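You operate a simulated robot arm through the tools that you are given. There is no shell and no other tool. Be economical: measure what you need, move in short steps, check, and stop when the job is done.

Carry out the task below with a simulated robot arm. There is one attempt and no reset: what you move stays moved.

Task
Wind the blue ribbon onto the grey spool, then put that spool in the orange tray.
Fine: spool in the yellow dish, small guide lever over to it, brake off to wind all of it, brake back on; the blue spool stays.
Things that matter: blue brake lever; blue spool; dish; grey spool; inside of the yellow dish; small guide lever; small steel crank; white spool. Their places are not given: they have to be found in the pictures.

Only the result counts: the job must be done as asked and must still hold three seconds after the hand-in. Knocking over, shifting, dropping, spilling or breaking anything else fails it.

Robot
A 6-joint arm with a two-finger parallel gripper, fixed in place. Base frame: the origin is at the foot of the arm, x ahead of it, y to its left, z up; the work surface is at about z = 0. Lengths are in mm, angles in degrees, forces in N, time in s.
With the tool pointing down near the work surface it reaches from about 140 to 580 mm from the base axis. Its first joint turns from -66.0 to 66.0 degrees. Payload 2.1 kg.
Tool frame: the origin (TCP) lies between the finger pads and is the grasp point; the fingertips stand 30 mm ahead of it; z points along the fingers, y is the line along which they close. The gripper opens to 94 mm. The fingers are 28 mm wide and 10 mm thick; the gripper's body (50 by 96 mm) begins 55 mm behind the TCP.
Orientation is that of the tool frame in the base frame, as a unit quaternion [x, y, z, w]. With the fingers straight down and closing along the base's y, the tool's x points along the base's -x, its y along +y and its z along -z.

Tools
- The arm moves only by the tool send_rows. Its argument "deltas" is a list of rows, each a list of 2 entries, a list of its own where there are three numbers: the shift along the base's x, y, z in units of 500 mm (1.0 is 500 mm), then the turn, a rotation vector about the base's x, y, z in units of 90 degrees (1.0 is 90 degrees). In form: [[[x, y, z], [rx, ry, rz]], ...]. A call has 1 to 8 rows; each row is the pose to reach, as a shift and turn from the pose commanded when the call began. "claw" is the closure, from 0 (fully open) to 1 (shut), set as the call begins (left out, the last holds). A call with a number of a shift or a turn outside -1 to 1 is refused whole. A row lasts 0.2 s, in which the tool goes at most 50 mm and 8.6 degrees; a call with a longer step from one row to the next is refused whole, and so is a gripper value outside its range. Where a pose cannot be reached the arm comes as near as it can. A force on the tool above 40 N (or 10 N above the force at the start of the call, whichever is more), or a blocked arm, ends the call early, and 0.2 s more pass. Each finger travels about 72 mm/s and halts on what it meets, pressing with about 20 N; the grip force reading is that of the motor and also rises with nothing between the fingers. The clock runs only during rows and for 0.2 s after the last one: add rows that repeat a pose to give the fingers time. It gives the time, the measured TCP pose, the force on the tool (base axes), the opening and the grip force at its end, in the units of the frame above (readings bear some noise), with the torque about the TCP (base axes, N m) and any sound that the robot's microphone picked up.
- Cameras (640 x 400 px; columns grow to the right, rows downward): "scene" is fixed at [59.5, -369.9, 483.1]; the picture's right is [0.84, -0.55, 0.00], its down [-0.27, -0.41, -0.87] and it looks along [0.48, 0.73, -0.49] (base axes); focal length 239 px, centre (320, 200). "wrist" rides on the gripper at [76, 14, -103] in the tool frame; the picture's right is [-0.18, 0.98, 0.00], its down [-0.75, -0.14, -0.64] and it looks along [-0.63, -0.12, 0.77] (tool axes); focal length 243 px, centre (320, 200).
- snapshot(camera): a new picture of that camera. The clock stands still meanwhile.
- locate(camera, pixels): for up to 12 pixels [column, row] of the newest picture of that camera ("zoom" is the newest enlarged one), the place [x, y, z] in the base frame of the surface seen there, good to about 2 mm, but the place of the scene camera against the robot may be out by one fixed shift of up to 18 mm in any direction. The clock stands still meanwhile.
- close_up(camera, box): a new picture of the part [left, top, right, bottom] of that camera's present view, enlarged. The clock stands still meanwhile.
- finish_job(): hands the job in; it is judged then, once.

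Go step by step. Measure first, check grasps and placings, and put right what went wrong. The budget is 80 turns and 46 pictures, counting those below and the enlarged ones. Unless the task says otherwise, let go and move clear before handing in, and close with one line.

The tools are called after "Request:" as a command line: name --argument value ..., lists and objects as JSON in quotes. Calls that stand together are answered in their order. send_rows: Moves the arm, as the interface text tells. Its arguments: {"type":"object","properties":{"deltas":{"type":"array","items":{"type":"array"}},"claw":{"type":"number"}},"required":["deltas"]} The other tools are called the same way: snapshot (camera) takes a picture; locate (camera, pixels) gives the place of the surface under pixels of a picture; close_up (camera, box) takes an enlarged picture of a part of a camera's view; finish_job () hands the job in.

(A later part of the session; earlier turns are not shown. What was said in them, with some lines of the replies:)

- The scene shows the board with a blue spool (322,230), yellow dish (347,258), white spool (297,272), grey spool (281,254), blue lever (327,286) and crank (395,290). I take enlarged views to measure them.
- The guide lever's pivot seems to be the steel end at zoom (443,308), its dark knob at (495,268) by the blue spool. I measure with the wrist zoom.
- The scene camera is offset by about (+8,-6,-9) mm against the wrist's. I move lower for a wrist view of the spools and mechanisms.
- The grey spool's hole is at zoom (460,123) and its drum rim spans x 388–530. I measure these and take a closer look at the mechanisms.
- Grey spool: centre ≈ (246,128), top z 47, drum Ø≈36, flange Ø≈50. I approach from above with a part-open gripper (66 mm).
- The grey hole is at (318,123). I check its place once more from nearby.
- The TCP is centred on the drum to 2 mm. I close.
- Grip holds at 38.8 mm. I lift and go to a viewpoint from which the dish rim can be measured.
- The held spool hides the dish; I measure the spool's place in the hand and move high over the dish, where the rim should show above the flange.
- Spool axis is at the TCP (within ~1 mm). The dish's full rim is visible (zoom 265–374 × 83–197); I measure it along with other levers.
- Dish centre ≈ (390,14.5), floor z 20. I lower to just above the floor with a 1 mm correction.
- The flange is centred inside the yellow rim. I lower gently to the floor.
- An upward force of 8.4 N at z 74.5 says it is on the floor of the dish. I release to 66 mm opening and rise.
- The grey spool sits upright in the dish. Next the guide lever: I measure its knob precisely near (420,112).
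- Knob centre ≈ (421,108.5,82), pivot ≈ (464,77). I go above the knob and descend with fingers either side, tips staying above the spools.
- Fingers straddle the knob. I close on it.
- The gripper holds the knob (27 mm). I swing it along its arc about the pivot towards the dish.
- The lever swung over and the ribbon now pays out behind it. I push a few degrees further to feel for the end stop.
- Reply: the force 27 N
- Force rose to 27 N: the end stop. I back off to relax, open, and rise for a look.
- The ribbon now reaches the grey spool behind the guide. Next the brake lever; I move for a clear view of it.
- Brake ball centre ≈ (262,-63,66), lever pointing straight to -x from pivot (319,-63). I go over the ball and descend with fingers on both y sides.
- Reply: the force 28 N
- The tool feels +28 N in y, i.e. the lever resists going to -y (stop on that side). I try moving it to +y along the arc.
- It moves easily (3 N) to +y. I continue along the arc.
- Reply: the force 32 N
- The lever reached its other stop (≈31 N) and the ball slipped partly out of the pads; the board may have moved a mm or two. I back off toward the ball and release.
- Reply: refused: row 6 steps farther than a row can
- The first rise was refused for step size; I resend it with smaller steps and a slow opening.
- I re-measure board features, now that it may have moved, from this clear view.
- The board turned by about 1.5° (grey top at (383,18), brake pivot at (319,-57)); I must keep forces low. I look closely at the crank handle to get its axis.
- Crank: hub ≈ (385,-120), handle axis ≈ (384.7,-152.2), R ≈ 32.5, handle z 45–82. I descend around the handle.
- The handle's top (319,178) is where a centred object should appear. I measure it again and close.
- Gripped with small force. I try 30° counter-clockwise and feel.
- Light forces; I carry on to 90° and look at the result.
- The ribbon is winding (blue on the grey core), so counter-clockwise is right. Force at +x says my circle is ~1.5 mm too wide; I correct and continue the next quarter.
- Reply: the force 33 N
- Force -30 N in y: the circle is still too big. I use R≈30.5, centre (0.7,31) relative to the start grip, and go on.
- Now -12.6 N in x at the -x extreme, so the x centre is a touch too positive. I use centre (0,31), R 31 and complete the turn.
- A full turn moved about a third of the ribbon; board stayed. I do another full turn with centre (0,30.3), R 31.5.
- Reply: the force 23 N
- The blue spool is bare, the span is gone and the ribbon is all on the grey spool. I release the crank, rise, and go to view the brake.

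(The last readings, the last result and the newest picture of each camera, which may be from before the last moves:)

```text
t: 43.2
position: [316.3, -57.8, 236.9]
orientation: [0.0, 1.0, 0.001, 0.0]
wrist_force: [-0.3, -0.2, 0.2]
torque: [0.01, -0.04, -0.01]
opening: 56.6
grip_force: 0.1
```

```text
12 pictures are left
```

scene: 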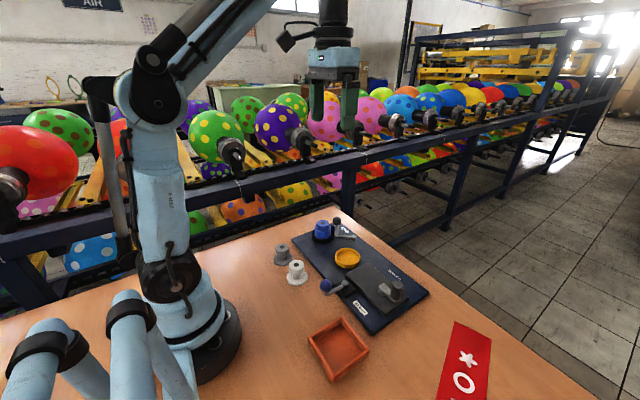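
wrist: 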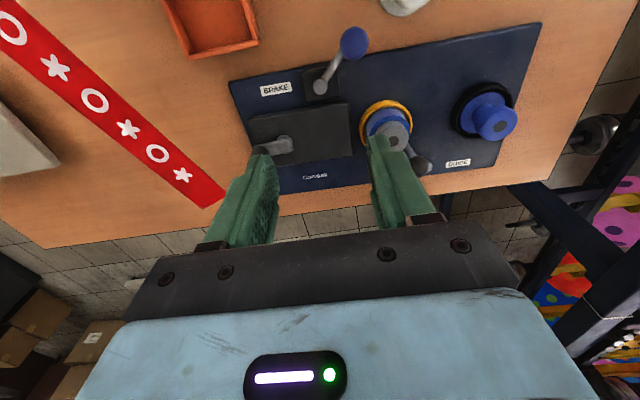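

Request:
locate --camera "wrist" --pixels '[[354, 43], [354, 35], [354, 52], [344, 43], [364, 43], [320, 87], [392, 136], [494, 127], [286, 145], [230, 25], [160, 10], [205, 25]]'

```text
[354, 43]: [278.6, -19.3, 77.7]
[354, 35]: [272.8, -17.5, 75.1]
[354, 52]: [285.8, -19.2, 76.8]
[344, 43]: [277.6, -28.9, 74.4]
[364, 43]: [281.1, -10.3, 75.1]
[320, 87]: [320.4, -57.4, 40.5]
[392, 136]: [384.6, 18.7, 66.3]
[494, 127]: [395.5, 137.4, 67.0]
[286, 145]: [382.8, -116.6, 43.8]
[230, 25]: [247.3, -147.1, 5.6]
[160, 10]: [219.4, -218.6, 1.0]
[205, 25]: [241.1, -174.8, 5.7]
```

Brake ball is now at ≈ (280,-19,66), pivot (320,-58). I grasp it again to swing it back to its original pointing (-x).

Request:
send_rows --deltas '[[[-0.04, 0.04, -0.03], [0, 0, 0]], [[-0.0726, 0.077, -0.08], [0, 0, 0]], [[-0.0726, 0.077, -0.16], [0, 0, 0]], [[-0.0726, 0.077, -0.24], [0, 0, 0]], [[-0.0726, 0.077, -0.29], [0, 0, 0]], [[-0.0726, 0.077, -0.306], [0, 0, 0]], [[-0.0726, 0.077, -0.306], [0, 0, 0]]]'

Request:
send_rows --deltas '[[[0, 0, 0], [0, 0, 0]], [[0, 0, 0], [0, 0, 0]], [[0, 0, 0], [0, 0, 0]]]' --claw 0.85

```text
t: 44.8
position: [280.2, -19.3, 88.4]
orientation: [0.0, 1.0, 0.002, 0.001]
wrist_force: [0.5, 0.0, 0.2]
torque: [-0.01, 0.01, 0.0]
opening: 56.4
grip_force: 0.0
```

```text
t: 45.6
position: [280.0, -17.5, 88.9]
orientation: [0.0, 1.0, 0.002, 0.0]
wrist_force: [-4.0, 5.5, -0.1]
torque: [0.18, 0.08, 0.06]
opening: 27.1
grip_force: 19.9
```

Request:
send_rows --deltas '[[[-0.0062, -0.007, 0], [0, 0, 0]], [[-0.0124, -0.0152, 0], [0, 0, 0]], [[-0.0176, -0.0232, 0], [0, 0, 0]], [[-0.0218, -0.0322, 0], [0, 0, 0]], [[-0.0282, -0.0508, 0], [0, 0, 0]], [[-0.0308, -0.0662, 0], [0, 0, 0]], [[-0.0308, -0.0662, 0], [0, 0, 0]]]'

```text
t: 47.2
position: [266.1, -52.8, 88.9]
orientation: [0.0, 1.0, 0.001, 0.002]
wrist_force: [3.2, -0.6, 14.4]
torque: [0.04, -0.03, 0.03]
opening: 27.3
grip_force: 19.7
```

No stop felt yet at ~174°. I creep on in small steps.

Request:
send_rows --deltas '[[[0, -0.004, 0], [0, 0, 0]], [[0, -0.008, 0], [0, 0, 0]], [[0, -0.008, 0], [0, 0, 0]]]'

Request:
send_rows --deltas '[[[0, -0.004, 0], [0, 0, 0]], [[0, -0.004, 0], [0, 0, 0]]]'

```text
t: 48.0
position: [265.7, -57.5, 89.1]
orientation: [0.0, 1.0, 0.0, 0.0]
wrist_force: [0.0, 2.0, 8.9]
torque: [0.07, 0.08, 0.13]
opening: 27.3
grip_force: 19.5
```

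```text
t: 48.6
position: [265.1, -56.1, 89.1]
orientation: [-0.001, 1.0, 0.003, 0.001]
wrist_force: [-1.4, 15.7, 12.3]
torque: [0.46, 0.1, 0.12]
opening: 27.0
grip_force: 20.0
```

The stop is felt at ≈180° (15.7 N). I press 1.5 mm more to seat it, ease off, release and rise.

Request:
send_rows --deltas '[[[0, -0.003, 0], [0, 0, 0]], [[0, -0.003, 0], [0, 0, 0]]]'

Request:
send_rows --deltas '[[[0, 0.006, 0], [0, 0, 0]]]'

Request:
send_rows --deltas '[[[0, 0, 0], [0, 0, 0]], [[0, 0, 0], [0, 0, 0]], [[0, 0, 0.06], [0, 0, 0]], [[0, 0, 0.14], [0, 0, 0]], [[0, 0, 0.22], [0, 0, 0]], [[0.05, 0.05, 0.26], [0, 0, 0]], [[0.12, 0.1, 0.28], [0, 0, 0]], [[0.12, 0.1, 0.28], [0, 0, 0]]]' --claw 0.4

Request:
snapshot --camera "wrist"

Request:
close_up --camera "scene" --box '[270, 200, 430, 300]'

```text
t: 49.2
position: [265.6, -56.6, 88.6]
orientation: [-0.001, 1.0, 0.005, 0.001]
wrist_force: [-1.6, 25.1, 0.7]
torque: [0.57, 0.17, -0.01]
opening: 27.0
grip_force: 20.0
```

```text
t: 49.6
position: [265.4, -56.6, 89.9]
orientation: [0.0, 1.0, 0.001, 0.002]
wrist_force: [-0.9, 13.1, 0.5]
torque: [0.25, -0.13, -0.06]
opening: 27.2
grip_force: 19.9
```

```text
t: 51.4
position: [324.7, -6.1, 230.2]
orientation: [0.0, 1.0, 0.001, 0.001]
wrist_force: [0.3, -0.2, 0.4]
torque: [-0.03, 0.0, -0.03]
opening: 56.4
grip_force: 0.1
```

```text
11 pictures are left
```

wrist: 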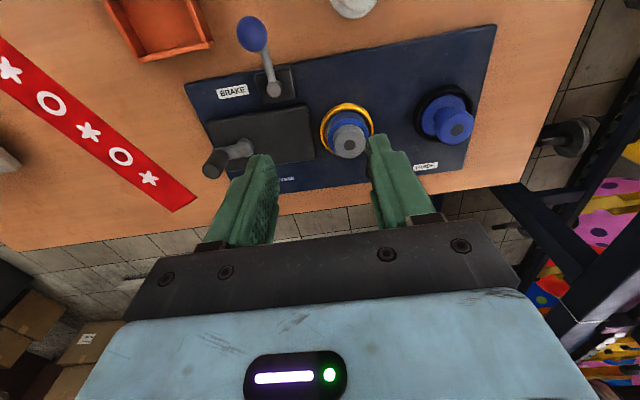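

```text
4.00 times, centred on (350, 250) of scene
```

zoom: 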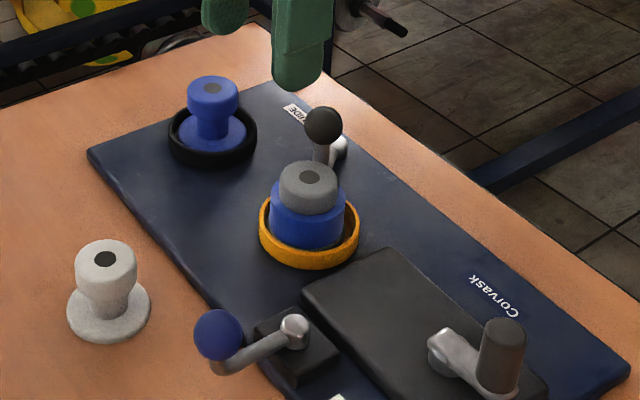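

Brake is back on, wound spool upright. I measure the grey drum and ribbon top for the grasp, since the ribbon is now wider than the drum.

Request:
close_up --camera "wrist" --box '[300, 80, 396, 170]'

```text
4.44 times, centred on (348, 125) of wrist
```

zoom: 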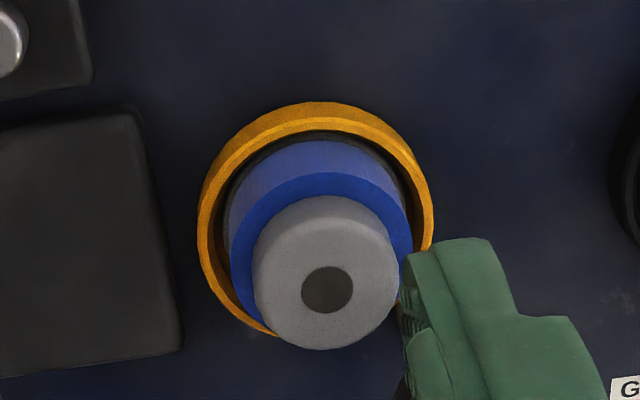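

Request:
locate --camera "zoom" --pixels '[[326, 270], [326, 310], [302, 290], [351, 290], [260, 285], [390, 285], [320, 185], [240, 250], [320, 202], [320, 345]]'

Request:
locate --camera "wrist" --pixels '[[251, 35], [274, 89], [240, 147], [457, 129], [125, 28], [205, 42], [142, 60], [180, 8], [160, 30]]'

```text
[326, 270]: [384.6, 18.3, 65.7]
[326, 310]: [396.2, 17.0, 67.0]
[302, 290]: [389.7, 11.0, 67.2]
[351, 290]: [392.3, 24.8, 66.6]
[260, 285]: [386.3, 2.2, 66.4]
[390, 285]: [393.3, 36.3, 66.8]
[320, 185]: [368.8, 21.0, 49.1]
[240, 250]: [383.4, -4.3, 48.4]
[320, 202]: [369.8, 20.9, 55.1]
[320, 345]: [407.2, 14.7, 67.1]
```

```text
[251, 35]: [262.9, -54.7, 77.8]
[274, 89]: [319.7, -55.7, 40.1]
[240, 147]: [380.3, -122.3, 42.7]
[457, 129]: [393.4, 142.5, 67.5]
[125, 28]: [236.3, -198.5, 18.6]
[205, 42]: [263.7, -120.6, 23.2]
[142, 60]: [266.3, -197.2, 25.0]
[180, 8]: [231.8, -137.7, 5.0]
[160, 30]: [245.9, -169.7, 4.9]
```

Drum centre (390,18), top 67; ribbon top at 49. I approach at x≈386 to stay clear of the guide knob, stopping above to verify.

Request:
send_rows --deltas '[[[0.06, 0.024, -0.03], [0, 0, 0]], [[0.1226, 0.0482, -0.08], [0, 0, 0]], [[0.1226, 0.0482, -0.14], [0, 0, 0]], [[0.1226, 0.0482, -0.18], [0, 0, 0]], [[0.1226, 0.0482, -0.18], [0, 0, 0]]]' --claw 0.48

Request:
snapshot --camera "wrist"

```text
t: 52.6
position: [388.0, 19.2, 138.7]
orientation: [0.0, 1.0, 0.002, 0.001]
wrist_force: [0.0, 0.0, -0.1]
torque: [-0.01, 0.05, -0.03]
opening: 49.1
grip_force: 0.2
```

```text
8 pictures are left
```

wrist: 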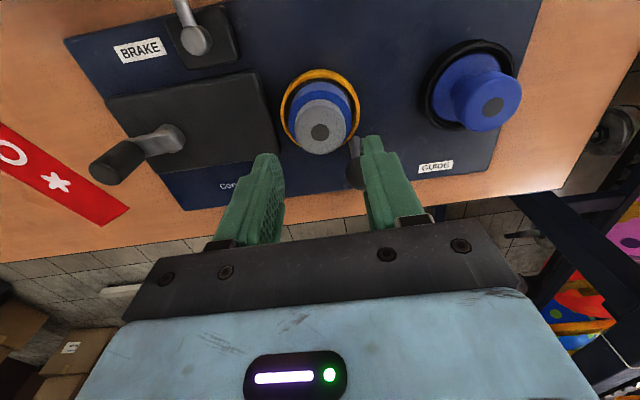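

Request:
locate --camera "wrist" --pixels '[[320, 126], [320, 138], [312, 132], [328, 132], [300, 128], [344, 128], [354, 175], [352, 180], [355, 165]]'

```text
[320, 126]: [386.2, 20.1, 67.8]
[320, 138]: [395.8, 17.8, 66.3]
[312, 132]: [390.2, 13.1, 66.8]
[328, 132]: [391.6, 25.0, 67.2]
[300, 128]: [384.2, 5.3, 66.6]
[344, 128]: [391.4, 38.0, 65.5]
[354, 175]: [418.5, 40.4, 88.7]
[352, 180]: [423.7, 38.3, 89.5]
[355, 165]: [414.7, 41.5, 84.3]
```

Spool at (391,19), TCP at (388,19), knob edge beyond x 410: clear. I descend to z≈84 and close on the drum.

Request:
send_rows --deltas '[[[-0.002, 0, -0.04], [0, 0, 0]], [[-0.002, 0, -0.08], [0, 0, 0]], [[-0.002, 0, -0.108], [0, 0, 0]], [[-0.002, 0, -0.108], [0, 0, 0]]]'

Request:
send_rows --deltas '[[[0, 0, 0], [0, 0, 0]], [[0, 0, 0], [0, 0, 0]], [[0, 0, 0], [0, 0, 0]]]' --claw 0.8

Request:
close_up --camera "scene" --box '[290, 190, 418, 270]'

```text
t: 53.6
position: [385.2, 17.3, 84.1]
orientation: [0.0, 1.0, 0.001, 0.001]
wrist_force: [-0.1, 0.4, -0.1]
torque: [-0.01, -0.01, -0.02]
opening: 48.9
grip_force: 0.1
```

```text
t: 54.4
position: [385.2, 18.0, 84.4]
orientation: [0.0, 1.0, 0.001, 0.0]
wrist_force: [-0.4, 0.3, 0.1]
torque: [0.08, -0.03, 0.0]
opening: 38.3
grip_force: 20.0
```

```text
5.00 times, centred on (354, 230) of scene
```

zoom: 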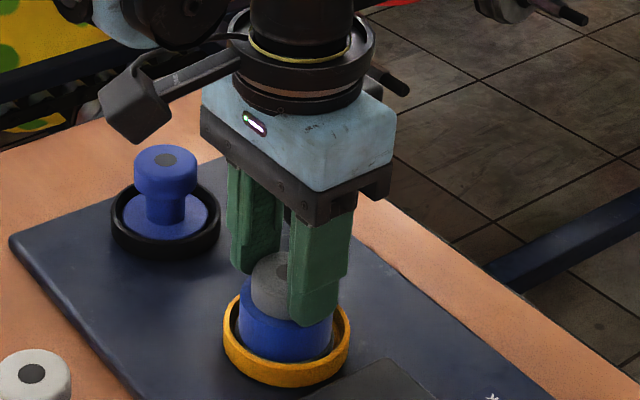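

Grip is firm at 38.3 mm. I lift and check.

Request:
send_rows --deltas '[[[0, 0, 0.02], [0, 0, 0]], [[0, 0, 0.06], [0, 0, 0]], [[0, 0, 0.12], [0, 0, 0]], [[0, 0, 0.2], [0, 0, 0]], [[0, 0, 0.22], [0, 0, 0]], [[0, 0, 0.22], [0, 0, 0]]]'

Request:
close_up --camera "scene" --box '[270, 180, 430, 280]'

```text
t: 55.8
position: [387.0, 19.0, 196.2]
orientation: [-0.001, 1.0, 0.0, 0.0]
wrist_force: [0.1, 0.0, 0.3]
torque: [0.02, 0.02, 0.02]
opening: 38.4
grip_force: 20.1
```

```text
4.00 times, centred on (350, 230) of scene
```

zoom: 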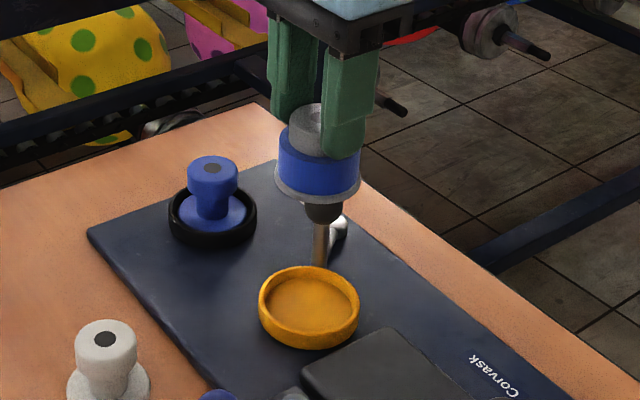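

The wound spool is up and clean of the dish. I carry it over the tray centre, about (225,-163).

Request:
send_rows --deltas '[[[-0.05, -0.054, 0], [0, 0, 0]], [[-0.1, -0.11, 0], [0, 0, 0]], [[-0.155, -0.17, 0], [0, 0, 0]], [[-0.21, -0.23, 0], [0, 0, 0]], [[-0.265, -0.29, 0], [0, 0, 0]], [[-0.31, -0.34, 0], [0, 0, 0]], [[-0.332, -0.363, 0], [0, 0, 0]], [[-0.332, -0.363, 0], [0, 0, 0]]]'

Request:
snapshot --camera "scene"

Request:
snapshot --camera "wrist"

```text
t: 57.6
position: [216.8, -161.9, 193.1]
orientation: [-0.001, 1.0, 0.001, 0.001]
wrist_force: [0.7, -0.4, -0.9]
torque: [0.0, 0.01, -0.01]
opening: 38.4
grip_force: 19.9
```

```text
5 pictures are left
```

scene: 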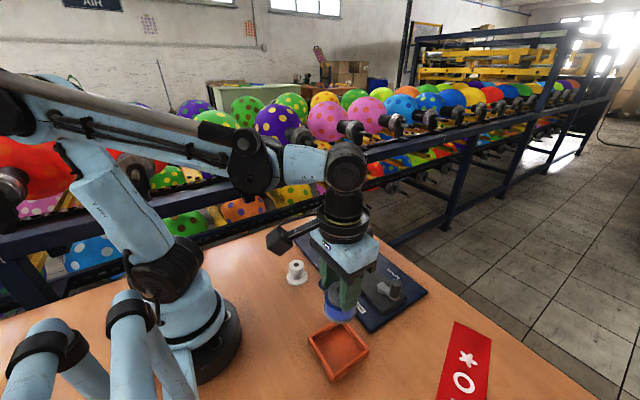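

```text
4 pictures are left
```

wrist: 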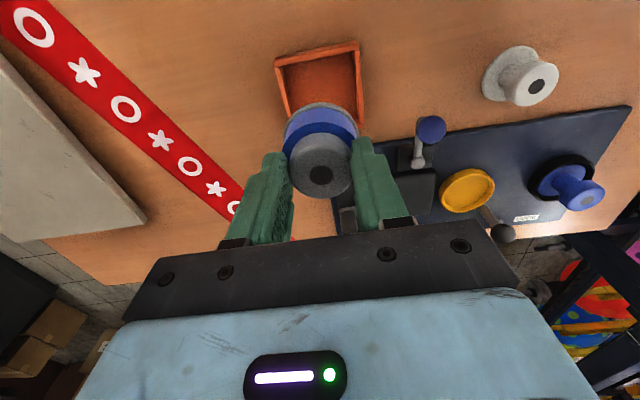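

I check the tray's rim corners and the spool's axis from this wrist view.

Request:
locate --camera "wrist" --pixels '[[276, 62], [357, 44], [365, 122], [361, 80], [282, 90], [318, 53], [320, 174], [311, 176], [330, 176], [320, 70], [284, 140], [357, 130]]'

```text
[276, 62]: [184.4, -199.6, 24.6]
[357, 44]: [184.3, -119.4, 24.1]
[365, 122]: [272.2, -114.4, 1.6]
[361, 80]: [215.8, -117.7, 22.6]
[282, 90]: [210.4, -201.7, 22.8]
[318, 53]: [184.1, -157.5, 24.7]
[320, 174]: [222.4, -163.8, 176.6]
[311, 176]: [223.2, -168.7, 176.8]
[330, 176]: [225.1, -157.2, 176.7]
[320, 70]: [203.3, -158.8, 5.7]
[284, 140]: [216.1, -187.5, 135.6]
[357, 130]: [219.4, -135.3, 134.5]
```

Spool axis (223.5,-163); tray centre (225,-160). I shift 1.5/3 mm and lower.

Request:
send_rows --deltas '[[[0.003, 0.006, -0.06], [0, 0, 0]], [[0.003, 0.006, -0.13], [0, 0, 0]], [[0.003, 0.006, -0.19], [0, 0, 0]], [[0.003, 0.006, -0.225], [0, 0, 0]], [[0.003, 0.006, -0.236], [0, 0, 0]], [[0.003, 0.006, -0.236], [0, 0, 0]]]'

Request:
send_rows --deltas '[[[0, 0, -0.006], [0, 0, 0]], [[0, 0, -0.012], [0, 0, 0]], [[0, 0, -0.012], [0, 0, 0]]]'

```text
t: 59.0
position: [221.4, -158.5, 77.4]
orientation: [-0.001, 1.0, 0.001, 0.0]
wrist_force: [0.0, 0.0, -0.7]
torque: [0.01, 0.01, 0.01]
opening: 38.6
grip_force: 20.2
```

```text
t: 59.8
position: [220.8, -160.1, 70.5]
orientation: [0.0, 1.0, 0.001, 0.001]
wrist_force: [-0.5, -0.2, 0.8]
torque: [-0.03, 0.01, -0.01]
opening: 38.4
grip_force: 20.1
```

Request:
send_rows --deltas '[[[0, 0, -0.003], [0, 0, 0]], [[0, 0, -0.003], [0, 0, 0]]]'

```text
t: 60.4
position: [221.5, -159.4, 70.0]
orientation: [0.0, 1.0, 0.001, 0.002]
wrist_force: [-1.1, 1.4, -0.3]
torque: [-0.03, 0.0, 0.01]
opening: 38.1
grip_force: 19.8
```

No contact yet at z≈70; I creep a little further.

Request:
send_rows --deltas '[[[0, 0, -0.003], [0, 0, 0]], [[0, 0, -0.005], [0, 0, 0]], [[0, 0, -0.005], [0, 0, 0]]]'

```text
t: 61.2
position: [220.3, -160.3, 67.0]
orientation: [-0.001, 1.0, 0.002, 0.0]
wrist_force: [1.3, -2.3, 13.8]
torque: [-0.16, -0.11, 0.0]
opening: 38.4
grip_force: 19.9
```

Contact (13.8 N) at z 67: it is on the tray floor. I ease up 1 mm, open and rise straight.

Request:
send_rows --deltas '[[[0, 0, 0.002], [0, 0, 0]], [[0, 0, 0.002], [0, 0, 0]], [[0, 0, 0.002], [0, 0, 0]], [[0, 0, 0.04], [0, 0, 0]], [[0, 0, 0.12], [0, 0, 0]], [[0, 0, 0.2], [0, 0, 0]], [[0, 0, 0.28], [0, 0, 0]], [[0, 0, 0.28], [0, 0, 0]]]' --claw 0.45

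Request:
close_up --camera "scene" --box '[250, 220, 450, 390]'

Request:
snapshot --camera "wrist"

```text
t: 63.0
position: [218.4, -161.0, 207.5]
orientation: [0.001, 1.0, 0.001, 0.001]
wrist_force: [-0.7, -0.1, -0.2]
torque: [-0.01, 0.02, 0.04]
opening: 51.6
grip_force: 0.1
```

```text
2.35 times, centred on (350, 305) of scene
```

zoom: 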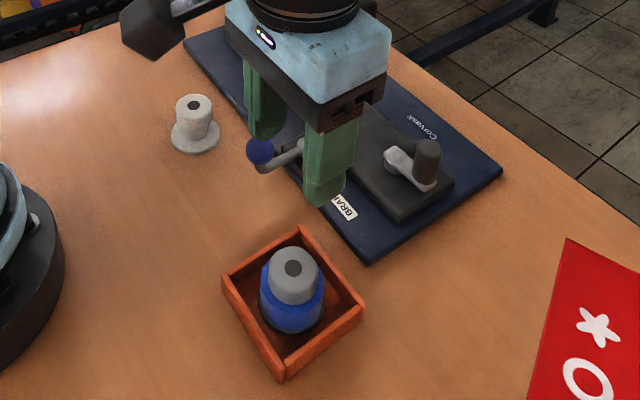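

```text
2 pictures are left
```

wrist: 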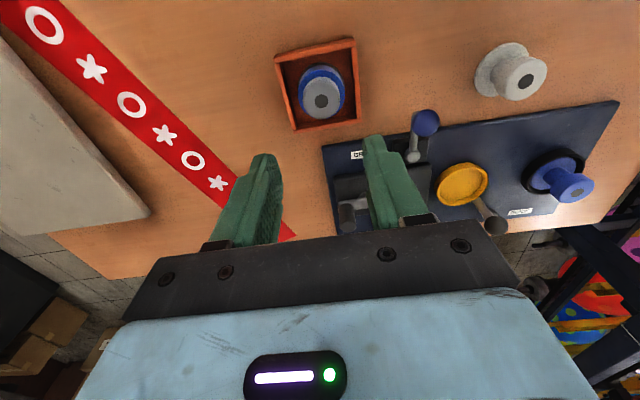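

The wound spool stands upright in the tray, blue spool in place. A last measurement of the brake lever's pointing.

Request:
locate --camera "wrist" --pixels '[[425, 122], [413, 157], [572, 187], [321, 101], [493, 226]]'

```text
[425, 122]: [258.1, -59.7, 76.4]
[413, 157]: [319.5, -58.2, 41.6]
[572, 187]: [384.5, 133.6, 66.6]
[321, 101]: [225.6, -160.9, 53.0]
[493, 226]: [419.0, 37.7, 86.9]
```

The brake lever points to -x again, at its original stop, and the spool is at (225.6,-160.9) in the tray with the arm clear. I hand in.

Request:
finish_job

```text
The job is handed in.
```

I handed the job in: all the blue ribbon is wound onto the grey spool, which stands upright in the orange tray. The guide lever is over at the yellow dish, the brake is back on, and the blue spool is still in its place. When I first swung the brake lever to its stop, the base board shifted by a few mm and turned about 1.5°; I did not move it back, so the ban on shifting anything else may count against the job.
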